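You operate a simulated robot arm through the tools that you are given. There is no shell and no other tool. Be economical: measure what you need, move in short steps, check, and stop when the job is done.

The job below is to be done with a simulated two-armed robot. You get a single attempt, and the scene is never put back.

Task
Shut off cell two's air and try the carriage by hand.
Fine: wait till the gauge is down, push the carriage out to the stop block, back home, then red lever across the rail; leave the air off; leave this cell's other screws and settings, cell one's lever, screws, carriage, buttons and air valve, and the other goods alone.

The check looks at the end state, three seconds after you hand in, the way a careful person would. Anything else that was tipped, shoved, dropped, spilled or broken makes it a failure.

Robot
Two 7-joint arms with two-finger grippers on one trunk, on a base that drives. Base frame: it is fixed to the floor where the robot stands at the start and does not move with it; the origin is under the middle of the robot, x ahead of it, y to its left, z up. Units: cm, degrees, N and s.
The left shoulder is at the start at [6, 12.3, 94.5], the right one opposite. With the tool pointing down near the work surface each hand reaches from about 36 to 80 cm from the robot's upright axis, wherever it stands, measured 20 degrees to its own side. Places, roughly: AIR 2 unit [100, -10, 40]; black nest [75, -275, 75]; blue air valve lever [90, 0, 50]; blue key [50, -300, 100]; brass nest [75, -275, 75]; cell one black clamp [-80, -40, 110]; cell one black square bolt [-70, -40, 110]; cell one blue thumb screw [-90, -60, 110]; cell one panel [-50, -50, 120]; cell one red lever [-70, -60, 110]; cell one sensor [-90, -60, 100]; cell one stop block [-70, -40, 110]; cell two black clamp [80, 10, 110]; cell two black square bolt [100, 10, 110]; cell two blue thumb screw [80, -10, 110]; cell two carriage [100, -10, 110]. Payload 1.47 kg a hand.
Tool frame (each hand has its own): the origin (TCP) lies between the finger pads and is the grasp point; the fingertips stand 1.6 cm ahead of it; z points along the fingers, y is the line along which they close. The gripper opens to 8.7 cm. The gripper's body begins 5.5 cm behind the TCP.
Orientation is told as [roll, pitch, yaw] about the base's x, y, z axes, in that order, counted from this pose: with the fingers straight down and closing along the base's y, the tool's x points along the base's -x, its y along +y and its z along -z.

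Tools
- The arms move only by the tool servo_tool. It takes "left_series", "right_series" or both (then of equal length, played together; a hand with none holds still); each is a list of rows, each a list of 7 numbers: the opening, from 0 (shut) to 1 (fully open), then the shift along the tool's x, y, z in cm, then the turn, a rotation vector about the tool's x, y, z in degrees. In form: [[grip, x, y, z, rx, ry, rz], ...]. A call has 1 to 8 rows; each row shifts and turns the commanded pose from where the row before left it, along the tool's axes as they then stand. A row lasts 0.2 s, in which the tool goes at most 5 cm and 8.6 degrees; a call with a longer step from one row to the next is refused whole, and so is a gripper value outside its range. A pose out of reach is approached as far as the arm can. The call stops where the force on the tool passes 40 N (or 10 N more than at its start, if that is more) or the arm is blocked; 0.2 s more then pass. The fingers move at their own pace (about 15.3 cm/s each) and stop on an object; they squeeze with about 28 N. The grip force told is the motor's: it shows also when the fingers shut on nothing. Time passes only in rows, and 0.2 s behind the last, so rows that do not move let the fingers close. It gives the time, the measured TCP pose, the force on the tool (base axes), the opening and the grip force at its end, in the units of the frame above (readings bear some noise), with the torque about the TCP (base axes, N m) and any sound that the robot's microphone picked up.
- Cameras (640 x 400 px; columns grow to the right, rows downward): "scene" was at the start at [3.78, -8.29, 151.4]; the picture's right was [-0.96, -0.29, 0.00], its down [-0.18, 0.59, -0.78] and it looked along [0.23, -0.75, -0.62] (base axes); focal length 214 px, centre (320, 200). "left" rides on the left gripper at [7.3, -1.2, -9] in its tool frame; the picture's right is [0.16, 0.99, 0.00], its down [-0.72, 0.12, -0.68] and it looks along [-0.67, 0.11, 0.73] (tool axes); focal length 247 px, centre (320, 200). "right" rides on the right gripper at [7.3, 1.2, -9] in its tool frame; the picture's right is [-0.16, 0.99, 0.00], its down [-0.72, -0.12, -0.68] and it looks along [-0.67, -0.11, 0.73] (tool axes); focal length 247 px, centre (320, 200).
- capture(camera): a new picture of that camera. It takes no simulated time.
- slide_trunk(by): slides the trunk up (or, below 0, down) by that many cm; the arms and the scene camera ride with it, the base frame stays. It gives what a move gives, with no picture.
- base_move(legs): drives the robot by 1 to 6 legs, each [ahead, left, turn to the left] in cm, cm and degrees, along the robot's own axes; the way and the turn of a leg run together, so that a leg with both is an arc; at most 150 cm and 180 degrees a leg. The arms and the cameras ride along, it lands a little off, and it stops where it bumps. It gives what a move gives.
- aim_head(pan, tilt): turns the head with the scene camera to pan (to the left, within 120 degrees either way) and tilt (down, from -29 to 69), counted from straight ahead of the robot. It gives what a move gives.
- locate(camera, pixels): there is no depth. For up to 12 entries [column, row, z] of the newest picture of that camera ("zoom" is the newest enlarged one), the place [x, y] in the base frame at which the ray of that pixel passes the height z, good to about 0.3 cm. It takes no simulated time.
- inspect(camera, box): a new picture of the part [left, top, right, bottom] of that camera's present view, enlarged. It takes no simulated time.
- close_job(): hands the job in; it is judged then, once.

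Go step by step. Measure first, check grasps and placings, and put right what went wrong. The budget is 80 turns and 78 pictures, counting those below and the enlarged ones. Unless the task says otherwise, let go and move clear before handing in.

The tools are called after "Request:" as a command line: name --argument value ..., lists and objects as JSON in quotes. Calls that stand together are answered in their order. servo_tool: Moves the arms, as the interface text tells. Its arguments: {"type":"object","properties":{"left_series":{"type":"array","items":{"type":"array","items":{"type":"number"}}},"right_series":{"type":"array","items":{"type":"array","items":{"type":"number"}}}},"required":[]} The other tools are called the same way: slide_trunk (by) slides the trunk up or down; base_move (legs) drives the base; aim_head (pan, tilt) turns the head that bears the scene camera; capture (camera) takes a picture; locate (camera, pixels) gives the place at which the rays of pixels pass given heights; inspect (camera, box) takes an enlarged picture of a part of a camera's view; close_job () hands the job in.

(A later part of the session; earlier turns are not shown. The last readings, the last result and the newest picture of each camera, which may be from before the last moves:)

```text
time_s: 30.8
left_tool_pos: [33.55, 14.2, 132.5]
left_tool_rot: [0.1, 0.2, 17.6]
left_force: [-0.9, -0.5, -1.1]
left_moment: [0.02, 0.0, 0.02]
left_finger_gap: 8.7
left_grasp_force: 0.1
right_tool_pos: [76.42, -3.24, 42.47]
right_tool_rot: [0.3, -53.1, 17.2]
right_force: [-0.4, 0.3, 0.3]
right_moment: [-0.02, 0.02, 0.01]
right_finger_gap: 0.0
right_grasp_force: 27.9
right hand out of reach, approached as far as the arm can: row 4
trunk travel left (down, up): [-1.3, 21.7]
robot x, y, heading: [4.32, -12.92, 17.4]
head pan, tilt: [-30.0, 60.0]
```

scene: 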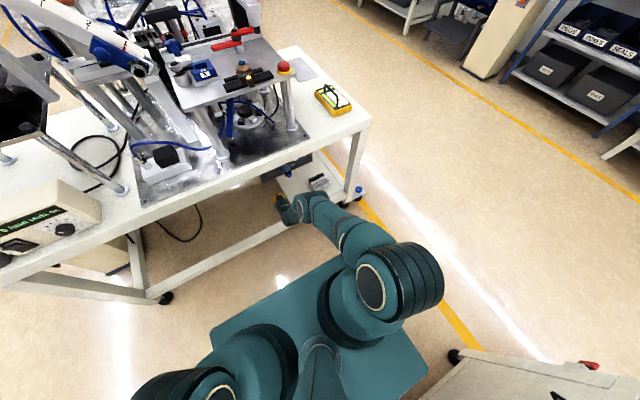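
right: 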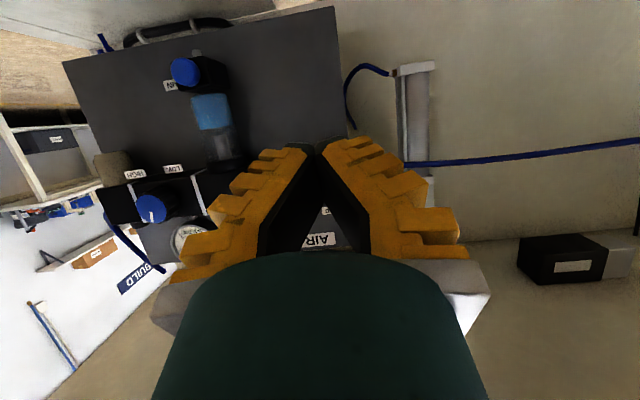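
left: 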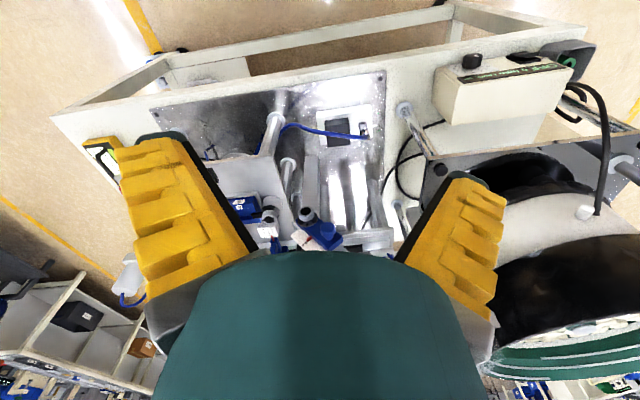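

Reach is a true stretch limit (~68 cm level). I level the hand again at full stretch and drive the base in with the arm straight, so the elbow stays below the table edge.

Request:
servo_tool --right_series '[[0, 3, 0, -4, 0, 0, 0], [0, 0, 0, 0, 0, -7, 0], [0, 0, 0, 0, 0, -7, 0], [0, 0, 0.5, 0, 0, 0, 0]]'

Request:
base_move --legs '[[11, 0, 0]]'

Request:
capture --camera "right"

Request:
capture --camera "scene"

```text
time_s: 31.8
left_tool_pos: [33.57, 14.2, 132.34]
left_tool_rot: [0.1, 0.3, 17.6]
left_force: [-0.5, -0.4, -0.5]
left_moment: [0.03, 0.0, -0.01]
left_finger_gap: 8.67
left_grasp_force: 0.0
right_tool_pos: [71.56, -4.44, 42.64]
right_tool_rot: [0.3, -67.1, 17.1]
right_force: [0.1, 0.1, -0.1]
right_moment: [-0.01, 0.0, 0.0]
right_finger_gap: 0.0
right_grasp_force: 27.7
trunk travel left (down, up): [-1.3, 21.7]
robot x, y, heading: [4.36, -12.98, 17.3]
head pan, tilt: [-30.0, 60.0]
```

```text
time_s: 33.0
left_tool_pos: [44.4, 17.63, 132.2]
left_tool_rot: [0.1, 0.3, 17.5]
left_force: [0.9, 0.1, 0.2]
left_moment: [-0.02, 0.02, -0.03]
left_finger_gap: 8.7
left_grasp_force: 0.2
right_tool_pos: [82.18, -0.98, 42.49]
right_tool_rot: [0.4, -67.0, 17.0]
right_force: [-0.5, 0.3, -0.4]
right_moment: [0.03, -0.05, 0.02]
right_finger_gap: 0.0
right_grasp_force: 28.1
trunk travel left (down, up): [-1.3, 21.7]
robot x, y, heading: [14.37, -9.64, 17.3]
head pan, tilt: [-30.0, 60.0]
```

```text
44 pictures are left
```

right: 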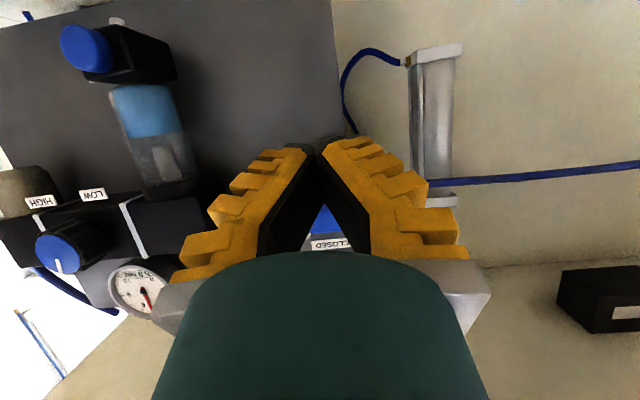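

```text
43 pictures are left
```

scene: 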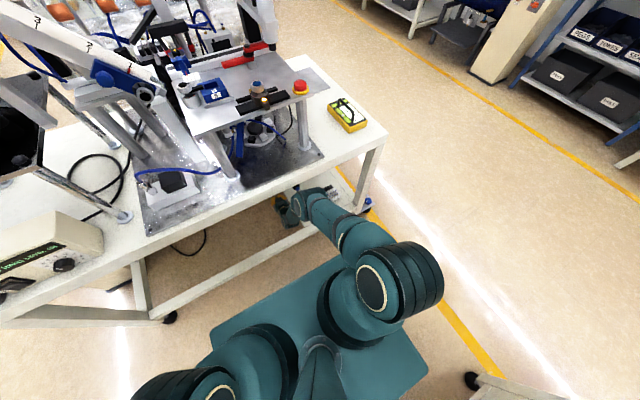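

No contact; I drive the last 6.3 cm.

Request:
base_move --legs '[[6.3, 0, 0]]'

Request:
capture --camera "right"

```text
time_s: 34.0
left_tool_pos: [48.35, 18.83, 132.4]
left_tool_rot: [0.2, 0.5, 17.6]
left_force: [-0.2, -0.4, 0.5]
left_moment: [0.01, -0.01, 0.03]
left_finger_gap: 8.72
left_grasp_force: 0.1
right_tool_pos: [84.77, -0.2, 41.32]
right_tool_rot: [0.9, -65.6, 16.7]
right_force: [-0.6, 0.1, 0.1]
right_moment: [0.0, 0.01, -0.01]
right_finger_gap: 0.0
right_grasp_force: 28.1
trunk travel left (down, up): [-1.3, 21.7]
robot x, y, heading: [19.1, -8.59, 17.2]
head pan, tilt: [-30.0, 60.0]
stopped in leg 1: the robot was blocked; the commanded pose is now the measured one
```

```text
42 pictures are left
```

right: 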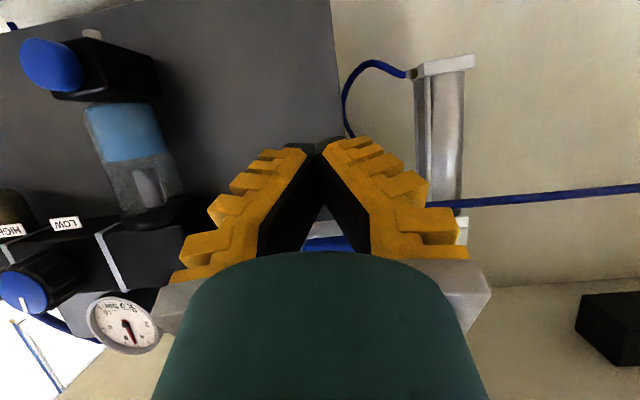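

Request:
inspect --camera "scene" --box '[240, 120, 440, 245]'

```text
3.20 times, centred on (340, 182) of scene
```

zoom: 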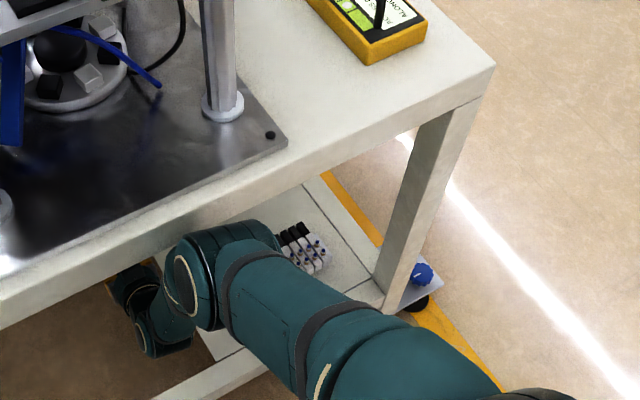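

Request:
locate --camera "zoom" --pixels '[[160, 345, 45], [160, 345, 50], [185, 280, 50], [185, 280, 60], [185, 280, 70], [215, 265, 50], [215, 265, 60], [215, 265, 70], [190, 210, 70], [130, 285, 45]]'

```text
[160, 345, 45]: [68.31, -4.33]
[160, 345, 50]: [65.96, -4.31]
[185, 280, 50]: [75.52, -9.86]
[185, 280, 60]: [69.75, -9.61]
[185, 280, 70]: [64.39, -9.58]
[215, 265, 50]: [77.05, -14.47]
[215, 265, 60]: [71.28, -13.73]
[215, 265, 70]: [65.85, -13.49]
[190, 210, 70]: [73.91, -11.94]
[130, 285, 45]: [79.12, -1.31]
```

The elbow meets the table edge again with the tip about 3 cm short. I back 1.5 cm, tilt the hand down a bit (which gained ~4 cm reach) and extend.

Request:
base_move --legs '[[-1.8, 0, 0]]'

Request:
servo_tool --right_series '[[0, 0, 0, 0, 0, 6, 0], [0, 0, 0, 0, 0, 6, 0], [0, -1.7, 0, 2.2, 0, 0, 0], [0, -1.7, 0, 2.2, 0, 0, 0], [0, 0, 0, 0, 0, 0, 0]]'

Request:
capture --camera "right"

Request:
inspect --camera "scene" --box '[240, 120, 440, 245]'

```text
time_s: 34.8
left_tool_pos: [46.32, 18.32, 132.36]
left_tool_rot: [0.1, 0.2, 17.5]
left_force: [-0.4, -0.1, 1.0]
left_moment: [0.03, -0.06, 0.01]
left_finger_gap: 8.72
left_grasp_force: 0.2
right_tool_pos: [83.15, -0.6, 41.49]
right_tool_rot: [0.8, -65.6, 16.8]
right_force: [0.1, -0.1, -0.3]
right_moment: [0.0, -0.01, 0.02]
right_finger_gap: 0.02
right_grasp_force: 27.3
trunk travel left (down, up): [-1.3, 21.7]
robot x, y, heading: [16.96, -8.95, 17.2]
head pan, tilt: [-30.0, 60.0]
```

```text
time_s: 36.0
left_tool_pos: [45.76, 17.29, 132.76]
left_tool_rot: [0.3, -0.2, 17.4]
left_force: [-0.4, 0.0, 1.5]
left_moment: [0.01, -0.02, -0.02]
left_finger_gap: 8.7
left_grasp_force: 0.0
right_tool_pos: [86.7, -0.35, 41.09]
right_tool_rot: [1.2, -53.3, 16.0]
right_force: [0.2, -0.5, -0.2]
right_moment: [0.04, 0.01, 0.03]
right_finger_gap: 0.01
right_grasp_force: 28.0
right hand out of reach, approached as far as the arm can: row 4
trunk travel left (down, up): [-1.3, 21.7]
robot x, y, heading: [17.14, -9.02, 17.2]
head pan, tilt: [-30.0, 60.0]
```

```text
40 pictures are left
```

right: 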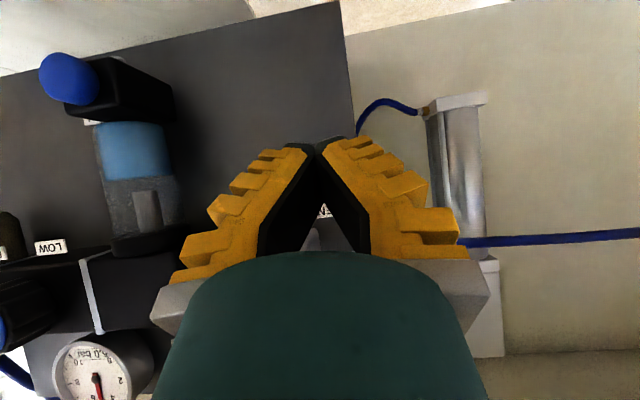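

```text
3.20 times, centred on (340, 182) of scene
```

zoom: 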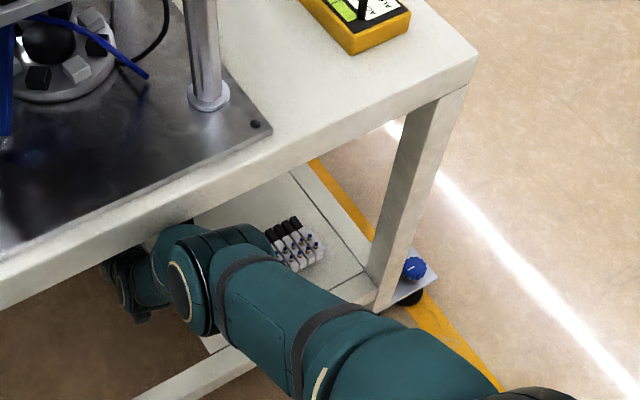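

Request:
locate --camera "zoom" --pixels '[[477, 50, 75], [268, 125, 77], [185, 290, 60], [185, 290, 66], [130, 290, 50]]'

Request:
servo_tool --right_series '[[0, 0, 0, 0, 0, 0, 0], [0, 0, 0, 0, 0, 0, 0]]'

```text
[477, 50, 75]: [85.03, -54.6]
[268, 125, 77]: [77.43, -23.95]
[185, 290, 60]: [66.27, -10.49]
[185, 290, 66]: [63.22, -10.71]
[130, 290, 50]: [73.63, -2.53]
```

```text
time_s: 36.6
left_tool_pos: [45.71, 17.39, 132.81]
left_tool_rot: [0.4, -0.1, 17.4]
left_force: [0.1, -0.1, 0.1]
left_moment: [-0.01, 0.02, 0.03]
left_finger_gap: 8.7
left_grasp_force: 0.1
right_tool_pos: [86.75, -0.37, 41.1]
right_tool_rot: [1.2, -53.5, 16.0]
right_force: [0.1, 0.0, -1.0]
right_moment: [0.03, -0.01, 0.01]
right_finger_gap: 0.01
right_grasp_force: 28.1
trunk travel left (down, up): [-1.3, 21.7]
robot x, y, heading: [16.81, -8.97, 17.0]
head pan, tilt: [-30.0, 60.0]
```

The arm seems to lean on the table edge, so I back off right away. Then I roll the hand about its own axis to bring the elbow out to the right instead of up.

Request:
base_move --legs '[[-12, 0, 0]]'

Request:
servo_tool --right_series '[[0, 0, 0, 0, 0, 0, 8.5], [0, 0, 0, 0, 0, 0, 8.5], [0, 0, 0, 0, 0, 0, 8.5], [0, 0, 0, 0, 0, 0, 8.5], [0, 0, 0, 0, 0, 0, 8.5], [0, 0, 0, 0, 0, 0, 8.5], [0, 0, 0, 0, 0, 0, 8.5], [0, 0, 0, 0, 0, 0, 8.5]]'

Request:
capture --camera "scene"

```text
time_s: 37.8
left_tool_pos: [35.07, 14.75, 132.36]
left_tool_rot: [0.1, 0.3, 17.6]
left_force: [0.6, 0.1, 0.5]
left_moment: [-0.04, -0.06, -0.01]
left_finger_gap: 8.72
left_grasp_force: 0.1
right_tool_pos: [76.22, -2.68, 41.51]
right_tool_rot: [0.6, -53.8, 17.1]
right_force: [-0.1, -0.8, -0.1]
right_moment: [0.01, 0.03, -0.03]
right_finger_gap: 0.0
right_grasp_force: 28.0
trunk travel left (down, up): [-1.3, 21.7]
robot x, y, heading: [5.31, -12.52, 17.2]
head pan, tilt: [-30.0, 60.0]
```

```text
time_s: 39.6
left_tool_pos: [35.03, 14.78, 132.36]
left_tool_rot: [0.1, 0.3, 17.6]
left_force: [0.2, -0.4, 0.0]
left_moment: [-0.01, 0.02, -0.02]
left_finger_gap: 8.7
left_grasp_force: 0.1
right_tool_pos: [76.3, -2.79, 41.36]
right_tool_rot: [51.8, -17.1, -59.1]
right_force: [0.3, -0.3, 0.0]
right_moment: [0.02, 0.0, 0.04]
right_finger_gap: 0.01
right_grasp_force: 27.9
trunk travel left (down, up): [-1.3, 21.7]
robot x, y, heading: [5.4, -12.47, 17.6]
head pan, tilt: [-30.0, 60.0]
```

```text
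38 pictures are left
```

scene: 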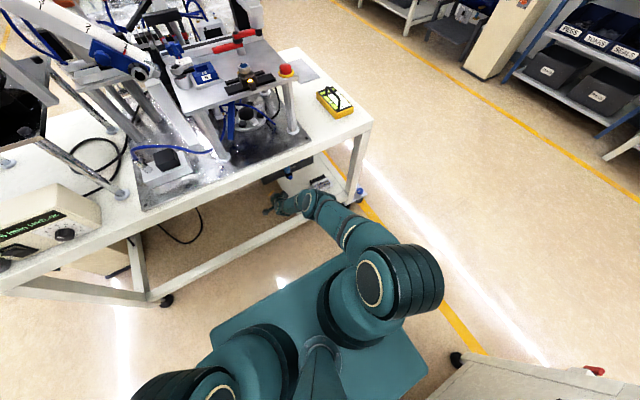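

Request:
servo_tool --right_series '[[0, 0, 0, 0, 0, 0, 8.5], [0, 0, 0, 0, 0, 0, 8.5], [0, 0, 0, 0, 0, 0, 8.5], [0, 0, 0, 0, 0, 0, 8.5], [0, 0, 0, 0, 0, 0, 8.5], [0, 0, 0, 0, 0, 0, 8.5]]'

Request:
inspect --camera "scene" --box '[240, 100, 440, 225]'

Request:
locate --camera "zoom" --pixels '[[425, 57, 75], [230, 330, 60], [230, 330, 70]]'

```text
time_s: 41.0
left_tool_pos: [35.15, 14.74, 132.29]
left_tool_rot: [0.2, 0.3, 17.6]
left_force: [0.7, 0.1, -0.6]
left_moment: [-0.01, 0.03, -0.01]
left_finger_gap: 8.71
left_grasp_force: 0.1
right_tool_pos: [76.26, -2.76, 41.32]
right_tool_rot: [49.7, 23.5, -90.7]
right_force: [-0.5, 0.9, 0.4]
right_moment: [-0.01, -0.02, -0.01]
right_finger_gap: 0.02
right_grasp_force: 28.0
trunk travel left (down, up): [-1.3, 21.7]
robot x, y, heading: [5.37, -12.63, 17.2]
head pan, tilt: [-30.0, 60.0]
```

```text
3.20 times, centred on (340, 162) of scene
```

zoom: 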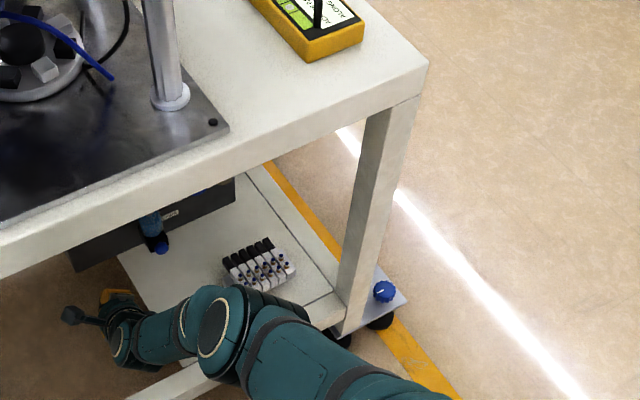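

```text
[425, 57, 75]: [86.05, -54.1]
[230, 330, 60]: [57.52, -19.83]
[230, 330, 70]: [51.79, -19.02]
```

The elbow swung outwards (zoom 215,330). I keep rolling for more clearance.

Request:
servo_tool --right_series '[[0, 0, 0, 0, 0, 0, 8.5], [0, 0, 0, 0, 0, 0, 8.5], [0, 0, 0, 0, 0, 0, 8.5], [0, 0, 0, 0, 0, 0, 8.5], [0, 0, 0, 0, 0, 0, 8.5], [0, 0, 0, 0, 0, 0, 8.5]]'

Request:
inspect --camera "scene" --box '[240, 100, 440, 225]'

Request:
capture --camera "right"

```text
time_s: 42.4
left_tool_pos: [35.19, 14.69, 132.26]
left_tool_rot: [0.0, 0.4, 17.6]
left_force: [1.5, 0.7, 0.4]
left_moment: [-0.02, -0.02, -0.01]
left_finger_gap: 8.69
left_grasp_force: 0.0
right_tool_pos: [76.14, -2.79, 41.25]
right_tool_rot: [12.6, 52.7, -146.5]
right_force: [0.5, 0.1, -0.7]
right_moment: [0.01, 0.0, 0.02]
right_finger_gap: 0.0
right_grasp_force: 28.2
trunk travel left (down, up): [-1.3, 21.7]
robot x, y, heading: [5.52, -12.49, 17.4]
head pan, tilt: [-30.0, 60.0]
```

```text
3.20 times, centred on (340, 162) of scene
```

zoom: 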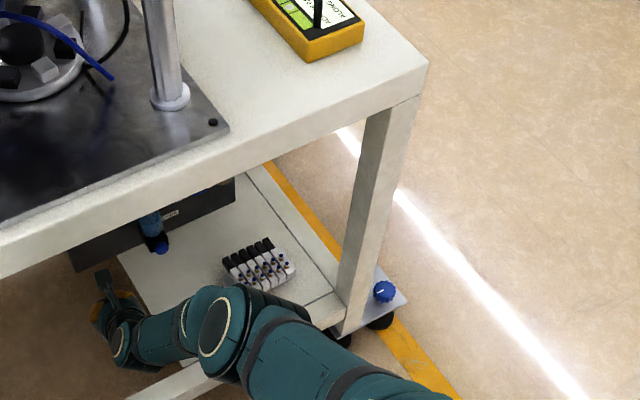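

```text
35 pictures are left
```

right: 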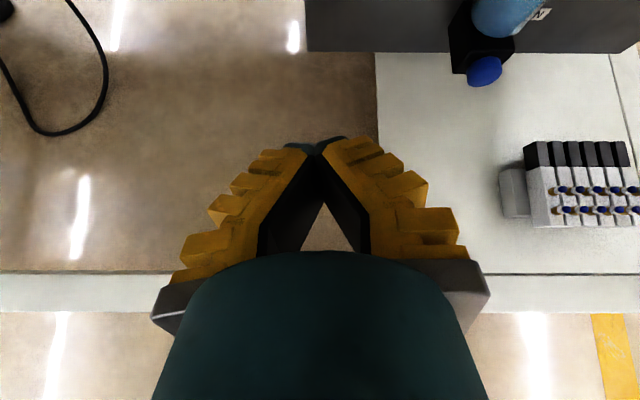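

The elbow is out to the side and the hand is now flipped, camera on top. I drive in 10.6 cm and check.

Request:
base_move --legs '[[10.6, 0, 0]]'

Request:
inspect --camera "scene" --box '[240, 100, 440, 225]'

Request:
capture --camera "right"

```text
time_s: 43.6
left_tool_pos: [45.34, 18.07, 132.19]
left_tool_rot: [0.2, 0.4, 17.7]
left_force: [1.0, -0.3, -0.2]
left_moment: [0.0, 0.06, -0.01]
left_finger_gap: 8.68
left_grasp_force: 0.0
right_tool_pos: [86.33, 0.57, 41.3]
right_tool_rot: [12.7, 52.6, -146.2]
right_force: [-0.1, -0.3, -0.1]
right_moment: [0.0, -0.03, 0.01]
right_finger_gap: 0.01
right_grasp_force: 27.9
trunk travel left (down, up): [-1.3, 21.7]
robot x, y, heading: [15.96, -9.29, 17.5]
head pan, tilt: [-30.0, 60.0]
```

```text
3.20 times, centred on (340, 162) of scene
```

zoom: 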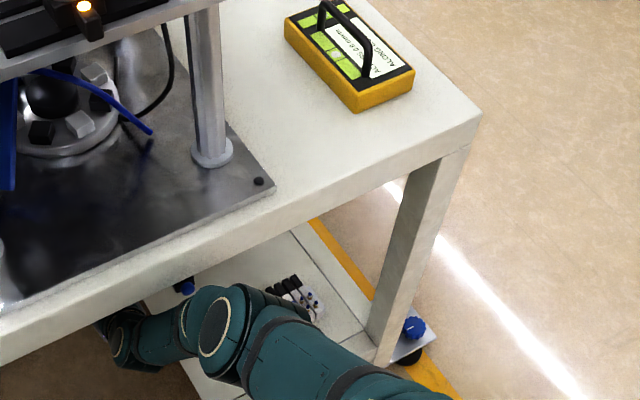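

```text
33 pictures are left
```

right: 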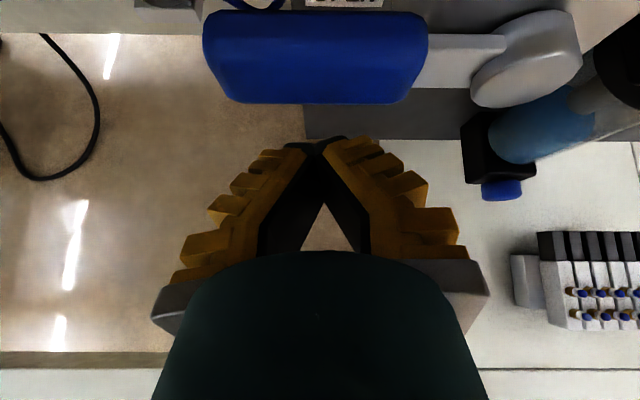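

Now the view is clear: blue handle (205-430, 10-100), pivot cap (525,60), fingertips at (320,145) just below. I measure where the handle is.

Request:
locate --camera "right" --pixels '[[315, 102, 46], [315, 102, 45], [315, 12, 48], [525, 60, 47], [210, 60, 47], [425, 60, 47], [320, 145, 40]]'

```text
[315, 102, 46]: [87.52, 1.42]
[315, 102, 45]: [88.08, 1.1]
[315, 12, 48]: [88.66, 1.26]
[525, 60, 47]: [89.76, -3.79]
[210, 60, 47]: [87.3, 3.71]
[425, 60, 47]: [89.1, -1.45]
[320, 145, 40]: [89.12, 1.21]
```

Handle is at f≈84–85, z≈46–48. I push in 2 cm beneath it and lift with an upward tilt.

Request:
servo_tool --right_series '[[0, 1.17, 0.2, 1.61, 0, 0, 0], [0, 0, 0, 0, 0, 0, 0], [0, 1.2, 0.2, -0.88, 0, 4, 0], [0, 1.25, 0.22, -0.78, 0, 4, 0], [0, 1.3, 0.22, -0.68, 0, 4, 0], [0, 0, 0, 0, 0, 0, 0]]'

Request:
capture --camera "right"

```text
time_s: 45.0
left_tool_pos: [45.38, 17.92, 132.26]
left_tool_rot: [0.1, 0.4, 17.7]
left_force: [-0.3, -0.6, -0.1]
left_moment: [0.01, 0.03, 0.0]
left_finger_gap: 8.68
left_grasp_force: 0.1
right_tool_pos: [86.37, 0.63, 45.7]
right_tool_rot: [17.9, 64.3, -140.0]
right_force: [-2.2, 1.6, -1.5]
right_moment: [0.03, 0.01, 0.02]
right_finger_gap: 0.02
right_grasp_force: 27.4
right hand out of reach, approached as far as the arm can: row 1
trunk travel left (down, up): [-1.3, 21.7]
robot x, y, heading: [16.0, -9.22, 17.3]
head pan, tilt: [-30.0, 60.0]
```

```text
32 pictures are left
```

right: 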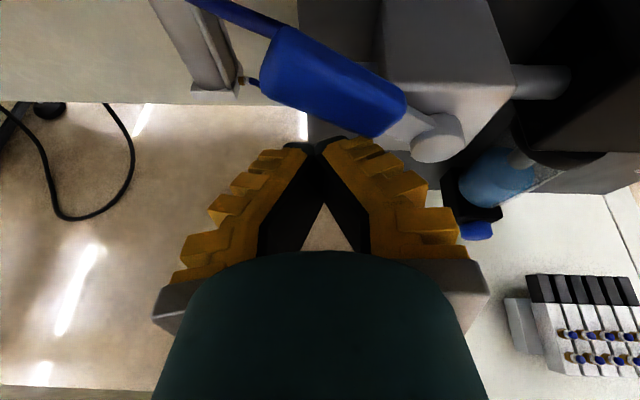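

The lever is turning (tilted ~30°), with little force. I continue along the arc upward and to the right.

Request:
servo_tool --right_series '[[0, 2.15, 0.38, -0.6, 0, 3, 0], [0, 1.9, 0.73, -0.4, 0, 3, 0], [0, 1.1, 1.4, -0.2, 0, 0, 0], [0, 0.55, 1.41, -0.2, 0, 0, 0], [0, 0, 0, 0, 0, 0, 0]]'

Request:
capture --camera "right"

```text
time_s: 46.0
left_tool_pos: [45.14, 18.05, 132.37]
left_tool_rot: [0.2, 0.4, 17.9]
left_force: [-0.2, -1.2, 0.0]
left_moment: [0.02, -0.04, 0.01]
left_finger_gap: 8.67
left_grasp_force: 0.1
right_tool_pos: [87.3, -0.75, 51.81]
right_tool_rot: [20.0, 69.4, -136.1]
right_force: [-0.3, 2.0, 0.2]
right_moment: [-0.07, -0.04, 0.02]
right_finger_gap: 0.0
right_grasp_force: 27.4
trunk travel left (down, up): [-1.3, 21.7]
robot x, y, heading: [15.36, -9.0, 17.7]
head pan, tilt: [-30.0, 60.0]
stopped in row 5 (right hand): the force on the tool passed its limit at 44 N (the readings are from after the stop); the commanded pose is now the measured one
```

```text
31 pictures are left
```

right: 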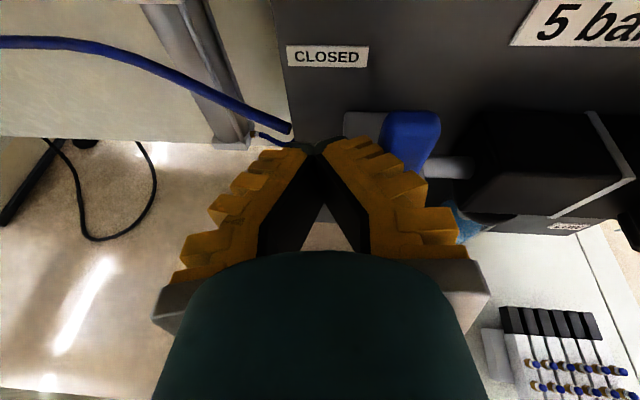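

The lever looks upright and a 44 N stop marks the end. I back off left and out, and check.

Request:
servo_tool --right_series '[[0, 0.4, -2.4, 0, 0, 0, 0], [0, -1.6, -0.3, -4.3, 0, 0, 0], [0, -1.6, -0.3, -4.3, 0, 0, 0], [0, 0, 0, 0, 0, 0, 0]]'

Request:
inspect --camera "right" --box '[280, 0, 640, 225]'

```text
time_s: 47.0
left_tool_pos: [45.3, 18.18, 132.34]
left_tool_rot: [0.2, 0.4, 17.9]
left_force: [0.3, -0.2, 0.0]
left_moment: [-0.02, 0.01, 0.03]
left_finger_gap: 8.71
left_grasp_force: 0.0
right_tool_pos: [77.98, -1.69, 51.66]
right_tool_rot: [20.2, 69.4, -136.1]
right_force: [-0.1, -1.1, 1.3]
right_moment: [0.0, 0.01, 0.01]
right_finger_gap: 0.01
right_grasp_force: 28.4
trunk travel left (down, up): [-1.3, 21.7]
robot x, y, heading: [15.75, -8.89, 17.6]
head pan, tilt: [-30.0, 60.0]
```

```text
1.78 times, centred on (460, 112) of right
```

zoom: 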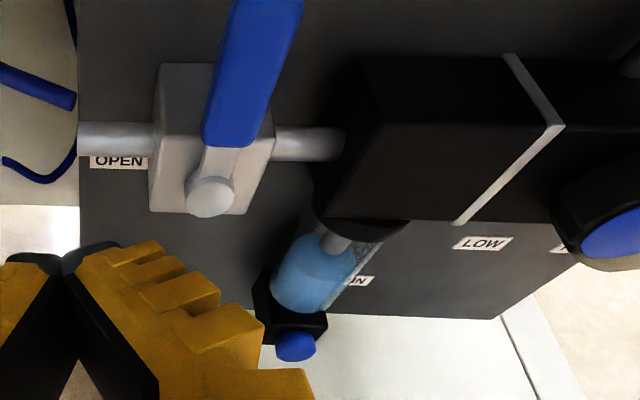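

The lever stands upright across the pipe: closed. I back the base out and read the gauge.

Request:
base_move --legs '[[-20, 0, 0]]'

Request:
inspect --camera "right" --box '[240, 0, 640, 250]'

```text
time_s: 48.6
left_tool_pos: [26.36, 12.07, 132.31]
left_tool_rot: [0.2, 0.3, 17.8]
left_force: [-0.8, 0.2, 0.3]
left_moment: [0.01, 0.01, -0.01]
left_finger_gap: 8.69
left_grasp_force: 0.0
right_tool_pos: [59.0, -7.84, 51.67]
right_tool_rot: [20.2, 69.3, -136.1]
right_force: [0.0, 0.0, 0.2]
right_moment: [0.02, 0.0, -0.01]
right_finger_gap: 0.03
right_grasp_force: 27.9
trunk travel left (down, up): [-1.3, 21.7]
robot x, y, heading: [-2.92, -15.25, 17.5]
head pan, tilt: [-30.0, 60.0]
```

```text
1.60 times, centred on (440, 125) of right
```

zoom: 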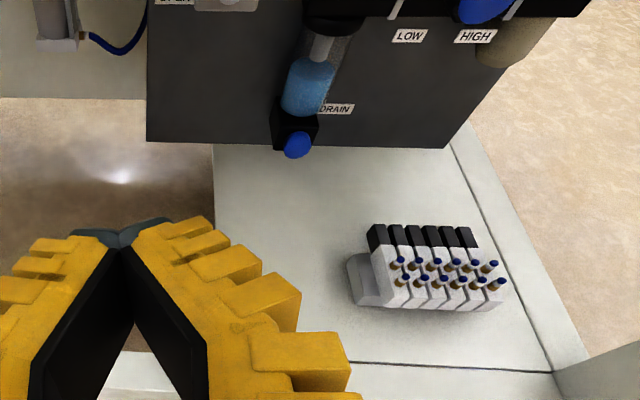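

I tilt the hand up to bring the gauge into view.

Request:
servo_tool --right_series '[[0, 0, 0, 0, 0, 8, 0], [0, 0, 0, 0, 0, 8, 0], [0, 0, 0, 0, 0, 8, 0], [0, 0, 0, 0, 0, 8, 0]]'

Request:
inspect --camera "right" --box '[300, 0, 500, 125]'

```text
time_s: 49.6
left_tool_pos: [26.43, 12.14, 132.26]
left_tool_rot: [0.2, 0.3, 17.8]
left_force: [0.5, 0.0, 0.2]
left_moment: [-0.01, 0.02, -0.01]
left_finger_gap: 8.68
left_grasp_force: 0.1
right_tool_pos: [59.03, -7.63, 51.71]
right_tool_rot: [150.6, 75.5, -3.8]
right_force: [1.1, 1.2, 0.1]
right_moment: [0.01, 0.0, -0.01]
right_finger_gap: 0.0
right_grasp_force: 27.5
trunk travel left (down, up): [-1.3, 21.7]
robot x, y, heading: [-2.77, -15.72, 17.5]
head pan, tilt: [-30.0, 60.0]
```

```text
3.20 times, centred on (400, 62) of right
```

zoom: 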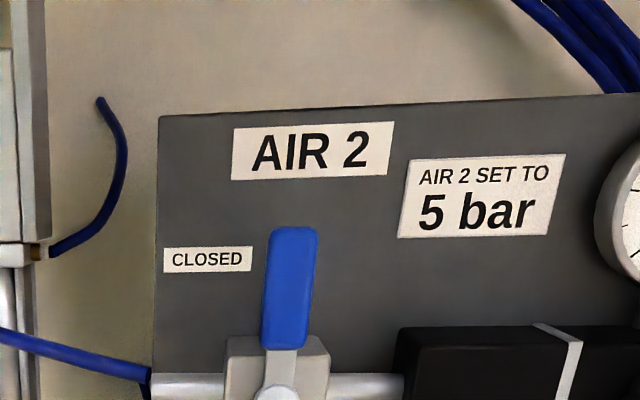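

Request:
inspect --camera "right" --box '[440, 20, 600, 120]'

```text
4.00 times, centred on (520, 70) of right
```

zoom: 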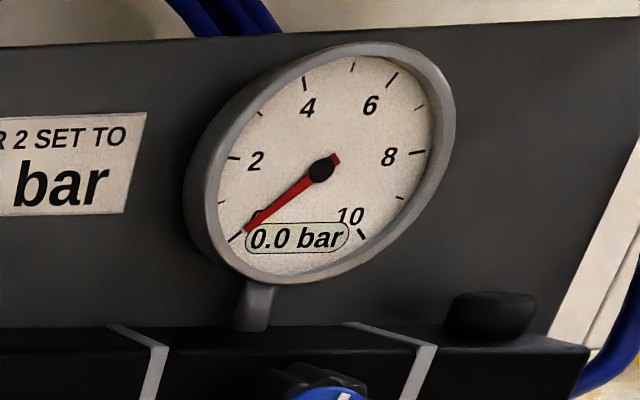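

The gauge reads 0.0 bar. I raise the trunk and look closely at the plate with the carriage.

Request:
slide_trunk --by 18

Request:
aim_head --pan 0 --tilt 40

Request:
inspect --camera "scene" --box '[230, 110, 390, 210]'

```text
time_s: 51.6
left_tool_pos: [26.5, 12.19, 150.35]
left_tool_rot: [0.2, 0.3, 17.7]
left_force: [-0.9, 0.4, 0.2]
left_moment: [0.02, 0.01, 0.03]
left_finger_gap: 8.72
left_grasp_force: 0.0
right_tool_pos: [59.05, -7.71, 69.72]
right_tool_rot: [150.4, 75.7, -3.9]
right_force: [0.4, -0.2, 0.6]
right_moment: [0.02, 0.01, 0.0]
right_finger_gap: 0.01
right_grasp_force: 27.7
trunk travel left (down, up): [-19.3, 3.7]
robot x, y, heading: [-3.12, -15.91, 17.7]
head pan, tilt: [-30.0, 60.0]
```

```text
time_s: 52.6
left_tool_pos: [26.36, 12.11, 150.25]
left_tool_rot: [0.1, 0.4, 17.8]
left_force: [0.1, -0.1, -0.3]
left_moment: [0.02, 0.0, -0.01]
left_finger_gap: 8.72
left_grasp_force: 0.1
right_tool_pos: [59.1, -7.68, 69.68]
right_tool_rot: [150.3, 75.7, -4.0]
right_force: [0.1, 0.2, 1.3]
right_moment: [-0.02, 0.0, -0.02]
right_finger_gap: 0.01
right_grasp_force: 27.7
trunk travel left (down, up): [-19.3, 3.7]
robot x, y, heading: [-3.34, -15.62, 17.7]
head pan, tilt: [0.0, 40.0]
```

```text
4.00 times, centred on (310, 160) of scene
```

zoom: 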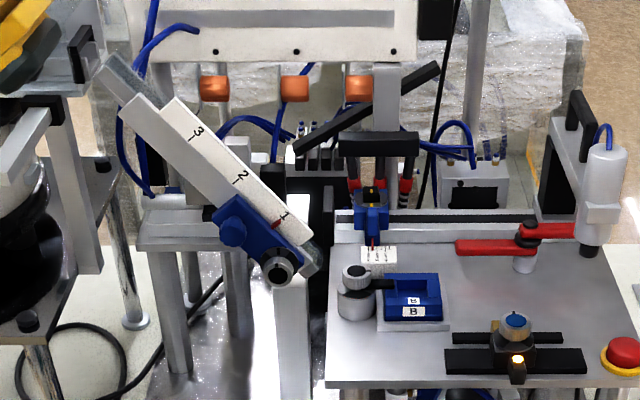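

Right hand needs to come back to a plain tool-down pose: I undo the roll, then the pitch.

Request:
servo_tool --right_series '[[0, 0, 0, 0, 0, 0, -8.5], [0, 0, 0, 0, 0, 0, -8.5], [0, 0, 0, 0, 0, 0, -8.5], [0, 0, 0, 0, 0, 0, -8.5], [0, 0, 0, 0, 0, 0, -8.5], [0, 0, 0, 0, 0, 0, -8.5], [0, 0, 0, 0, 0, 0, -8.5], [0, 0, 0, 0, 0, 0, -8.5]]'

Request:
servo_tool --right_series '[[0, 0, 0, 0, 0, 0, -8.5], [0, 0, 0, 0, 0, 0, -8.5], [0, 0, 0, 0, 0, 0, -8.5], [0, 0, 0, 0, 0, 0, -8.5], [0, 0, 0, 0, 0, 0, -8.5], [0, 0, 0, 0, 0, 0, -8.5], [0, 0, 0, 0, 0, 0, -8.5], [0, 0, 0, 0, 0, 0, -8.5]]'

Request:
servo_tool --right_series '[[0, 0, 0, 0, 0, 0, -8.5], [0, 0, 0, 0, 0, 0, -8.5], [0, 0, 0, 0, 0, 0, -8.5], [0, 0, 0, 0, 0, 0, -8.5], [0, 0, 0, 0, 0, 8, 0], [0, 0, 0, 0, 0, 8, 0], [0, 0, 0, 0, 0, 8, 0], [0, 0, 0, 0, 0, 8, 0]]'

Request:
servo_tool --right_series '[[0, 0, 0, 0, 0, 8, 0], [0, 0, 0, 0, 0, 8, 0], [0, 0, 0, 0, 0, 8, 0], [0, 0, 0, 0, 0, 8, 0], [0, 0, 0, 0, 0, 8, 0], [0, 0, 0, 0, 0, 8, 0], [0, 0, 0, 0, 0, 8, 0], [0, 0, 0, 0, 0, 8, 0]]'

```text
time_s: 54.4
left_tool_pos: [26.43, 12.09, 150.4]
left_tool_rot: [0.2, 0.3, 17.9]
left_force: [0.0, 0.1, 0.8]
left_moment: [0.01, 0.02, 0.0]
left_finger_gap: 8.68
left_grasp_force: 0.0
right_tool_pos: [59.05, -7.71, 69.69]
right_tool_rot: [102.9, 14.2, -60.3]
right_force: [1.1, -0.6, -1.1]
right_moment: [0.01, 0.02, 0.0]
right_finger_gap: 0.0
right_grasp_force: 27.7
trunk travel left (down, up): [-19.3, 3.7]
robot x, y, heading: [-3.23, -15.25, 17.5]
head pan, tilt: [0.0, 40.0]
```

```text
time_s: 56.2
left_tool_pos: [26.48, 12.12, 150.24]
left_tool_rot: [0.2, 0.3, 17.8]
left_force: [0.4, 0.5, -0.6]
left_moment: [-0.03, 0.02, -0.01]
left_finger_gap: 8.71
left_grasp_force: 0.0
right_tool_pos: [59.13, -7.81, 69.67]
right_tool_rot: [110.3, -51.5, -79.8]
right_force: [-0.4, -0.1, 1.0]
right_moment: [0.03, -0.02, 0.03]
right_finger_gap: 0.0
right_grasp_force: 27.9
trunk travel left (down, up): [-19.3, 3.7]
robot x, y, heading: [-3.54, -15.25, 17.9]
head pan, tilt: [0.0, 40.0]
```

```text
time_s: 58.0
left_tool_pos: [26.35, 12.12, 150.47]
left_tool_rot: [0.0, 0.3, 17.7]
left_force: [0.2, 0.5, 0.5]
left_moment: [0.0, -0.01, 0.04]
left_finger_gap: 8.68
left_grasp_force: 0.1
right_tool_pos: [59.08, -7.62, 69.64]
right_tool_rot: [7.9, -70.2, 19.5]
right_force: [0.2, 0.6, 0.0]
right_moment: [0.0, 0.01, -0.01]
right_finger_gap: 0.02
right_grasp_force: 28.4
trunk travel left (down, up): [-19.3, 3.7]
robot x, y, heading: [-3.31, -15.26, 17.5]
head pan, tilt: [0.0, 40.0]
```

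```text
time_s: 59.8
left_tool_pos: [26.38, 12.09, 150.41]
left_tool_rot: [0.1, 0.4, 17.8]
left_force: [-0.5, -0.1, -0.1]
left_moment: [-0.01, -0.03, -0.02]
left_finger_gap: 8.67
left_grasp_force: 0.1
right_tool_pos: [59.07, -7.68, 69.63]
right_tool_rot: [2.7, -6.3, 26.7]
right_force: [0.1, 0.0, -1.5]
right_moment: [0.0, 0.0, -0.01]
right_finger_gap: 0.0
right_grasp_force: 28.0
trunk travel left (down, up): [-19.3, 3.7]
robot x, y, heading: [-2.74, -15.24, 17.6]
head pan, tilt: [0.0, 40.0]
```

Request:
servo_tool --right_series '[[0, 1, 0, -4, 0, 6, 0], [0, 1, 0, -4, 0, 0, 8], [0, 1, 0, -4.7, 0, 0, 0], [0, 1, 0, -4.7, 0, 0, 0], [0, 1, 0, -4.7, 0, 0, 0], [0, 1, 0, -4.7, 0, 0, 0], [0, 1, 0, -4.7, 0, 0, 0], [0, 1, 0, -4.7, 0, 0, 0]]'

Request:
servo_tool --right_series '[[0, 0, 0, -4.8, 0, 0, 0], [0, 0, 0, -4.8, 0, 0, 0], [0, 0, 0, -4.8, 0, 0, 0], [0, 0, 0, -4.8, 0, 0, 0], [0, 0, 0, -4.8, 0, 0, 0], [0, 0, 0, -4.8, 0, 0, 0], [0, 0, 0, -4, 0, 0, 0]]'

Request:
base_move --legs '[[22, 0, 0]]'

Request:
capture --camera "right"

Request:
inspect --camera "scene" --box '[260, 100, 480, 240]'

```text
time_s: 61.6
left_tool_pos: [26.36, 12.01, 150.39]
left_tool_rot: [0.3, 0.2, 17.7]
left_force: [-0.6, 0.0, 0.4]
left_moment: [0.01, -0.01, 0.01]
left_finger_gap: 8.71
left_grasp_force: 0.1
right_tool_pos: [52.01, -12.23, 105.78]
right_tool_rot: [2.6, -0.2, 18.9]
right_force: [-0.6, -0.3, 0.1]
right_moment: [-0.02, 0.03, 0.0]
right_finger_gap: 0.0
right_grasp_force: 27.8
trunk travel left (down, up): [-19.3, 3.7]
robot x, y, heading: [-2.8, -15.31, 17.5]
head pan, tilt: [0.0, 40.0]
```

```text
time_s: 63.2
left_tool_pos: [26.41, 12.1, 150.32]
left_tool_rot: [0.1, 0.3, 17.7]
left_force: [0.4, 0.2, 0.4]
left_moment: [-0.05, 0.03, 0.03]
left_finger_gap: 8.7
left_grasp_force: 0.0
right_tool_pos: [52.29, -14.12, 138.5]
right_tool_rot: [2.7, 0.0, 19.0]
right_force: [0.1, 0.8, -0.8]
right_moment: [-0.01, -0.01, 0.0]
right_finger_gap: 0.0
right_grasp_force: 28.2
trunk travel left (down, up): [-19.3, 3.7]
robot x, y, heading: [-3.11, -15.47, 17.7]
head pan, tilt: [0.0, 40.0]
```

```text
time_s: 64.8
left_tool_pos: [46.98, 18.84, 150.28]
left_tool_rot: [0.2, 0.3, 18.0]
left_force: [-0.5, 0.3, -0.7]
left_moment: [0.02, 0.01, 0.03]
left_finger_gap: 8.72
left_grasp_force: 0.0
right_tool_pos: [73.03, -7.32, 138.37]
right_tool_rot: [2.8, -0.1, 19.2]
right_force: [-0.3, 0.2, -0.7]
right_moment: [0.01, -0.03, 0.0]
right_finger_gap: 0.02
right_grasp_force: 27.8
trunk travel left (down, up): [-19.3, 3.7]
robot x, y, heading: [17.56, -8.75, 18.1]
head pan, tilt: [0.0, 40.0]
```

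```text
25 pictures are left
```

right: 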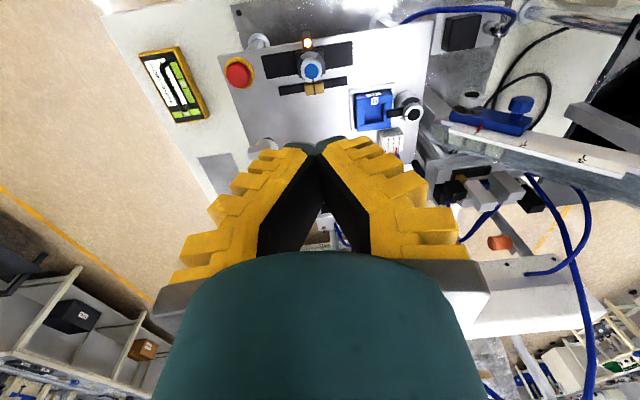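

```text
2.86 times, centred on (370, 170) of scene
```

zoom: 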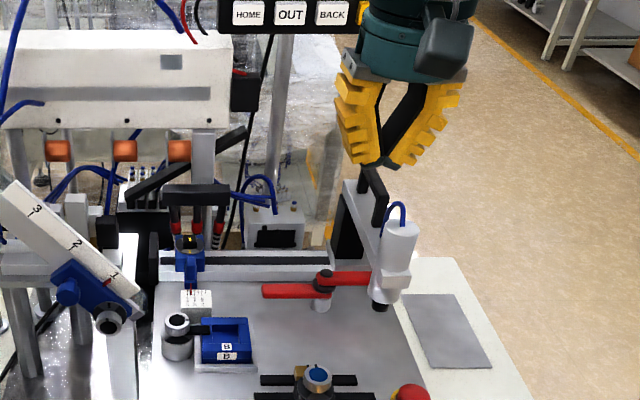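

Request:
inspect --camera "scene" --box '[305, 155, 405, 217]'

Request:
capture --camera "left"

```text
6.40 times, centred on (355, 186) of scene
```

zoom: 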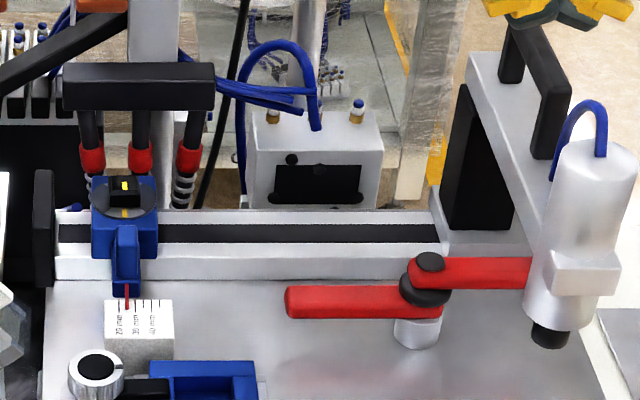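

```text
22 pictures are left
```

left: 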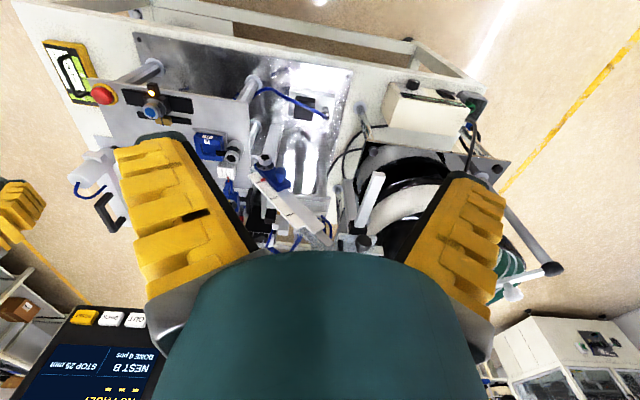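

The pointer block on the scale (zoom 125,220) is the stop block; the carriage is the right-hand body with black handle (zoom 545,90) and white cylinder, home at the right rail end. I triangulate the handle.

Request:
locate --camera "zoom" --pixels '[[560, 78, 122], [560, 78, 128], [515, 28, 122], [515, 28, 128], [430, 262, 110], [290, 302, 109], [525, 275, 110], [60, 268, 108], [440, 268, 108], [160, 215, 110], [440, 240, 110]]'

Request:
inspect --camera "left" --box '[60, 120, 220, 240]'

```text
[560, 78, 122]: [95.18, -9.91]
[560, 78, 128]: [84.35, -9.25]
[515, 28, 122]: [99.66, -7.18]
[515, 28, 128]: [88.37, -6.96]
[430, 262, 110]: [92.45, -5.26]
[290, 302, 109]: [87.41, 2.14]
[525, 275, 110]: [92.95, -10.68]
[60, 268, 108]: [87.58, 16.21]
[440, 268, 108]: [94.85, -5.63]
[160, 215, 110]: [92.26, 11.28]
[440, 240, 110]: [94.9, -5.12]
```

```text
3.33 times, centred on (140, 180) of left
```

zoom: 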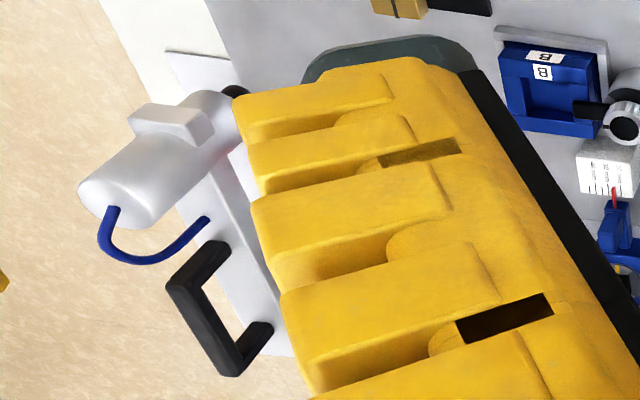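

Request:
locate --camera "zoom" --pixels '[[170, 285, 118], [170, 285, 122], [170, 285, 128], [232, 373, 118], [232, 373, 122], [232, 373, 128]]'

```text
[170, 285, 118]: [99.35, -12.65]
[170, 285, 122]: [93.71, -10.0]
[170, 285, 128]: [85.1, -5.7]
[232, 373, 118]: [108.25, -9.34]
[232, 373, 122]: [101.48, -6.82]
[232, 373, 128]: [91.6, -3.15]
```

Handle bar top runs about (94.3,-9.9) to (100.5,-7), z≈122. I shift the base forward and right, then bring the right hand above it.

Request:
base_move --legs '[[4, -7, 0]]'

Request:
servo_tool --right_series '[[0.6, -3, 0, 0, -2.8, 0, 1.3], [0.6, -3.5, 0, 0, 0, 0, 0], [0.6, -3.5, 0, 0, 0, 0, 0], [0.6, 0, 0, 0, 0, 0, 0]]'

Request:
capture --camera "right"

Request:
inspect --camera "scene" --box '[280, 100, 440, 200]'

```text
time_s: 66.1
left_tool_pos: [52.76, 13.6, 150.4]
left_tool_rot: [0.2, 0.3, 18.0]
left_force: [0.9, 0.6, -0.1]
left_moment: [0.01, -0.01, 0.01]
left_finger_gap: 8.7
left_grasp_force: 0.1
right_tool_pos: [78.78, -12.55, 138.56]
right_tool_rot: [2.9, -0.1, 19.3]
right_force: [-0.2, -0.3, 0.9]
right_moment: [0.01, 0.01, 0.01]
right_finger_gap: 0.0
right_grasp_force: 27.8
trunk travel left (down, up): [-19.3, 3.7]
robot x, y, heading: [23.29, -13.62, 18.1]
head pan, tilt: [0.0, 40.0]
```

```text
time_s: 67.1
left_tool_pos: [52.66, 13.61, 150.31]
left_tool_rot: [0.1, 0.2, 18.0]
left_force: [1.1, 0.1, 0.8]
left_moment: [-0.01, -0.01, 0.0]
left_finger_gap: 8.69
left_grasp_force: 0.0
right_tool_pos: [88.17, -9.41, 138.48]
right_tool_rot: [5.6, -0.1, 17.9]
right_force: [-0.1, -0.3, 0.9]
right_moment: [-0.01, 0.01, 0.01]
right_finger_gap: 5.75
right_grasp_force: 3.9
trunk travel left (down, up): [-19.3, 3.7]
robot x, y, heading: [23.26, -13.56, 17.9]
head pan, tilt: [0.0, 40.0]
```

```text
20 pictures are left
```

right: 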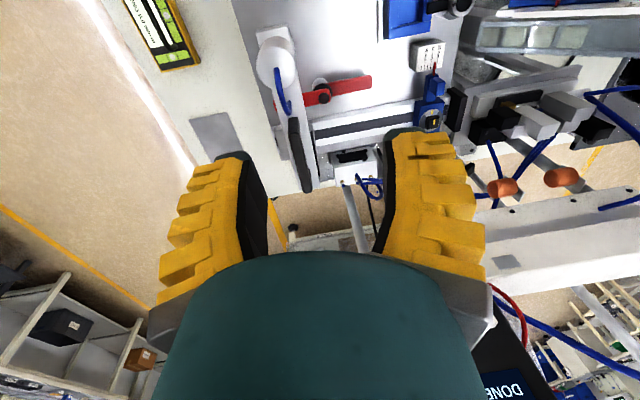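

```text
4.00 times, centred on (360, 150) of scene
```

zoom: 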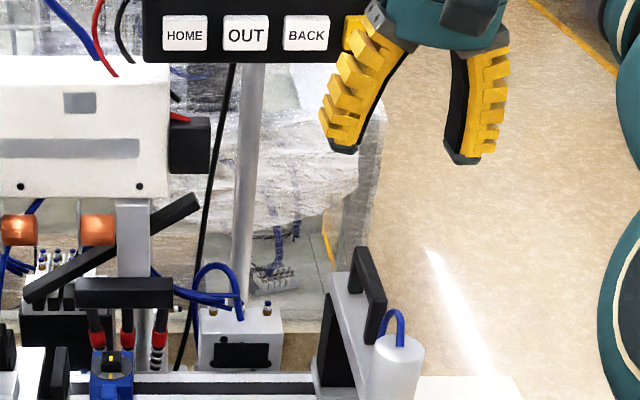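

The handle bar lies at pixels (293,120)–(307,188) in the right view. I refine its place at z≈122.

Request:
locate --camera "right" --pixels '[[294, 122, 122], [308, 188, 122], [294, 122, 120], [308, 188, 120], [277, 60, 120], [321, 92, 110], [370, 80, 109]]'

```text
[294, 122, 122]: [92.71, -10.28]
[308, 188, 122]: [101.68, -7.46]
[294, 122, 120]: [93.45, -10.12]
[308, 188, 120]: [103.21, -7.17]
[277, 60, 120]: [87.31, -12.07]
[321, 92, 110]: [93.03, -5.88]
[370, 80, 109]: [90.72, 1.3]
```

Bar line is at l≈-37.7, parallel to the tool's facing. I move over it and descend partway.

Request:
servo_tool --right_series '[[0.6, -4.1, -1.1, 0, 2.8, 0, 0], [0.6, -4.1, -1.1, 0, 2.8, 0, 0], [0.6, 0, 0, 4, 0, 0, 0], [0.6, 0, 0, 4, 0, 0, 0], [0.6, 0, 0, 4, 0, 0, 0], [0.6, 0, 0, 0, 0, 0, 0]]'

Request:
capture --camera "right"

Request:
inspect --camera "scene" --box '[280, 100, 440, 200]'

```text
time_s: 68.5
left_tool_pos: [52.7, 13.62, 150.32]
left_tool_rot: [0.1, 0.3, 18.0]
left_force: [-0.5, -0.2, -0.4]
left_moment: [-0.02, 0.02, -0.01]
left_finger_gap: 8.68
left_grasp_force: 0.1
right_tool_pos: [89.62, -9.75, 123.98]
right_tool_rot: [0.1, -0.1, 17.9]
right_force: [-0.4, 0.0, -0.1]
right_moment: [0.0, -0.01, 0.0]
right_finger_gap: 5.74
right_grasp_force: 3.8
right hand out of reach, approached as far as the arm can: row 1, 2
trunk travel left (down, up): [-19.3, 3.7]
robot x, y, heading: [23.69, -13.63, 18.0]
head pan, tilt: [0.0, 40.0]
```

```text
18 pictures are left
```

right: 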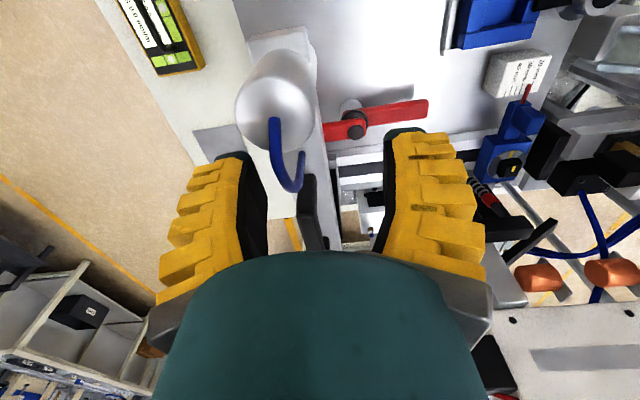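

```text
4.00 times, centred on (360, 150) of scene
```

zoom: 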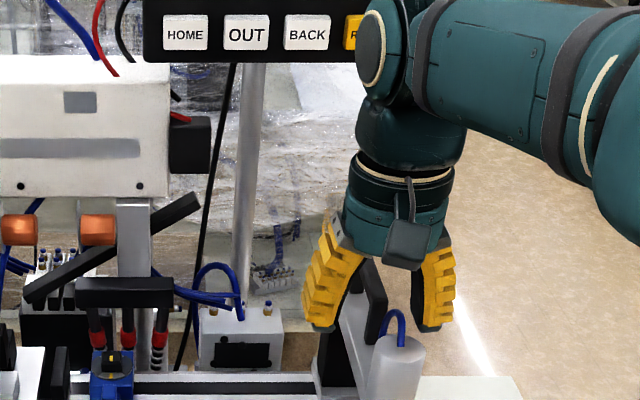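

Reach-limited; the base comes forward 7 cm and slightly right with fingers straddling the bar line.

Request:
base_move --legs '[[7, -1.3, 0]]'

Request:
capture --camera "right"

```text
time_s: 69.5
left_tool_pos: [59.89, 14.43, 150.3]
left_tool_rot: [0.1, 0.4, 18.0]
left_force: [0.1, 0.4, 0.0]
left_moment: [-0.04, 0.02, 0.02]
left_finger_gap: 8.71
left_grasp_force: 0.0
right_tool_pos: [96.71, -8.89, 123.86]
right_tool_rot: [0.0, 0.1, 17.9]
right_force: [0.6, -0.1, 0.5]
right_moment: [0.02, 0.03, -0.01]
right_finger_gap: 5.73
right_grasp_force: 4.3
trunk travel left (down, up): [-19.3, 3.7]
robot x, y, heading: [30.46, -13.16, 17.7]
head pan, tilt: [0.0, 40.0]
```

```text
16 pictures are left
```

right: 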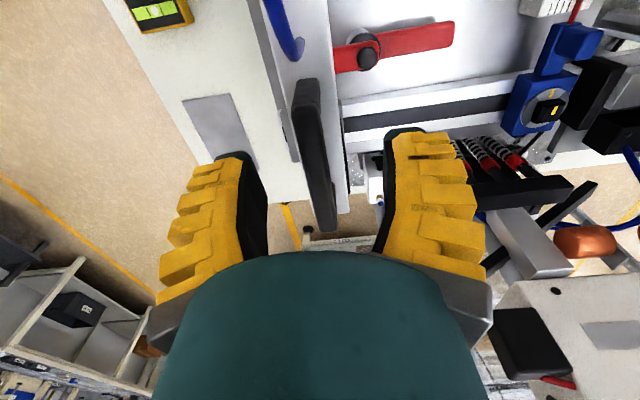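

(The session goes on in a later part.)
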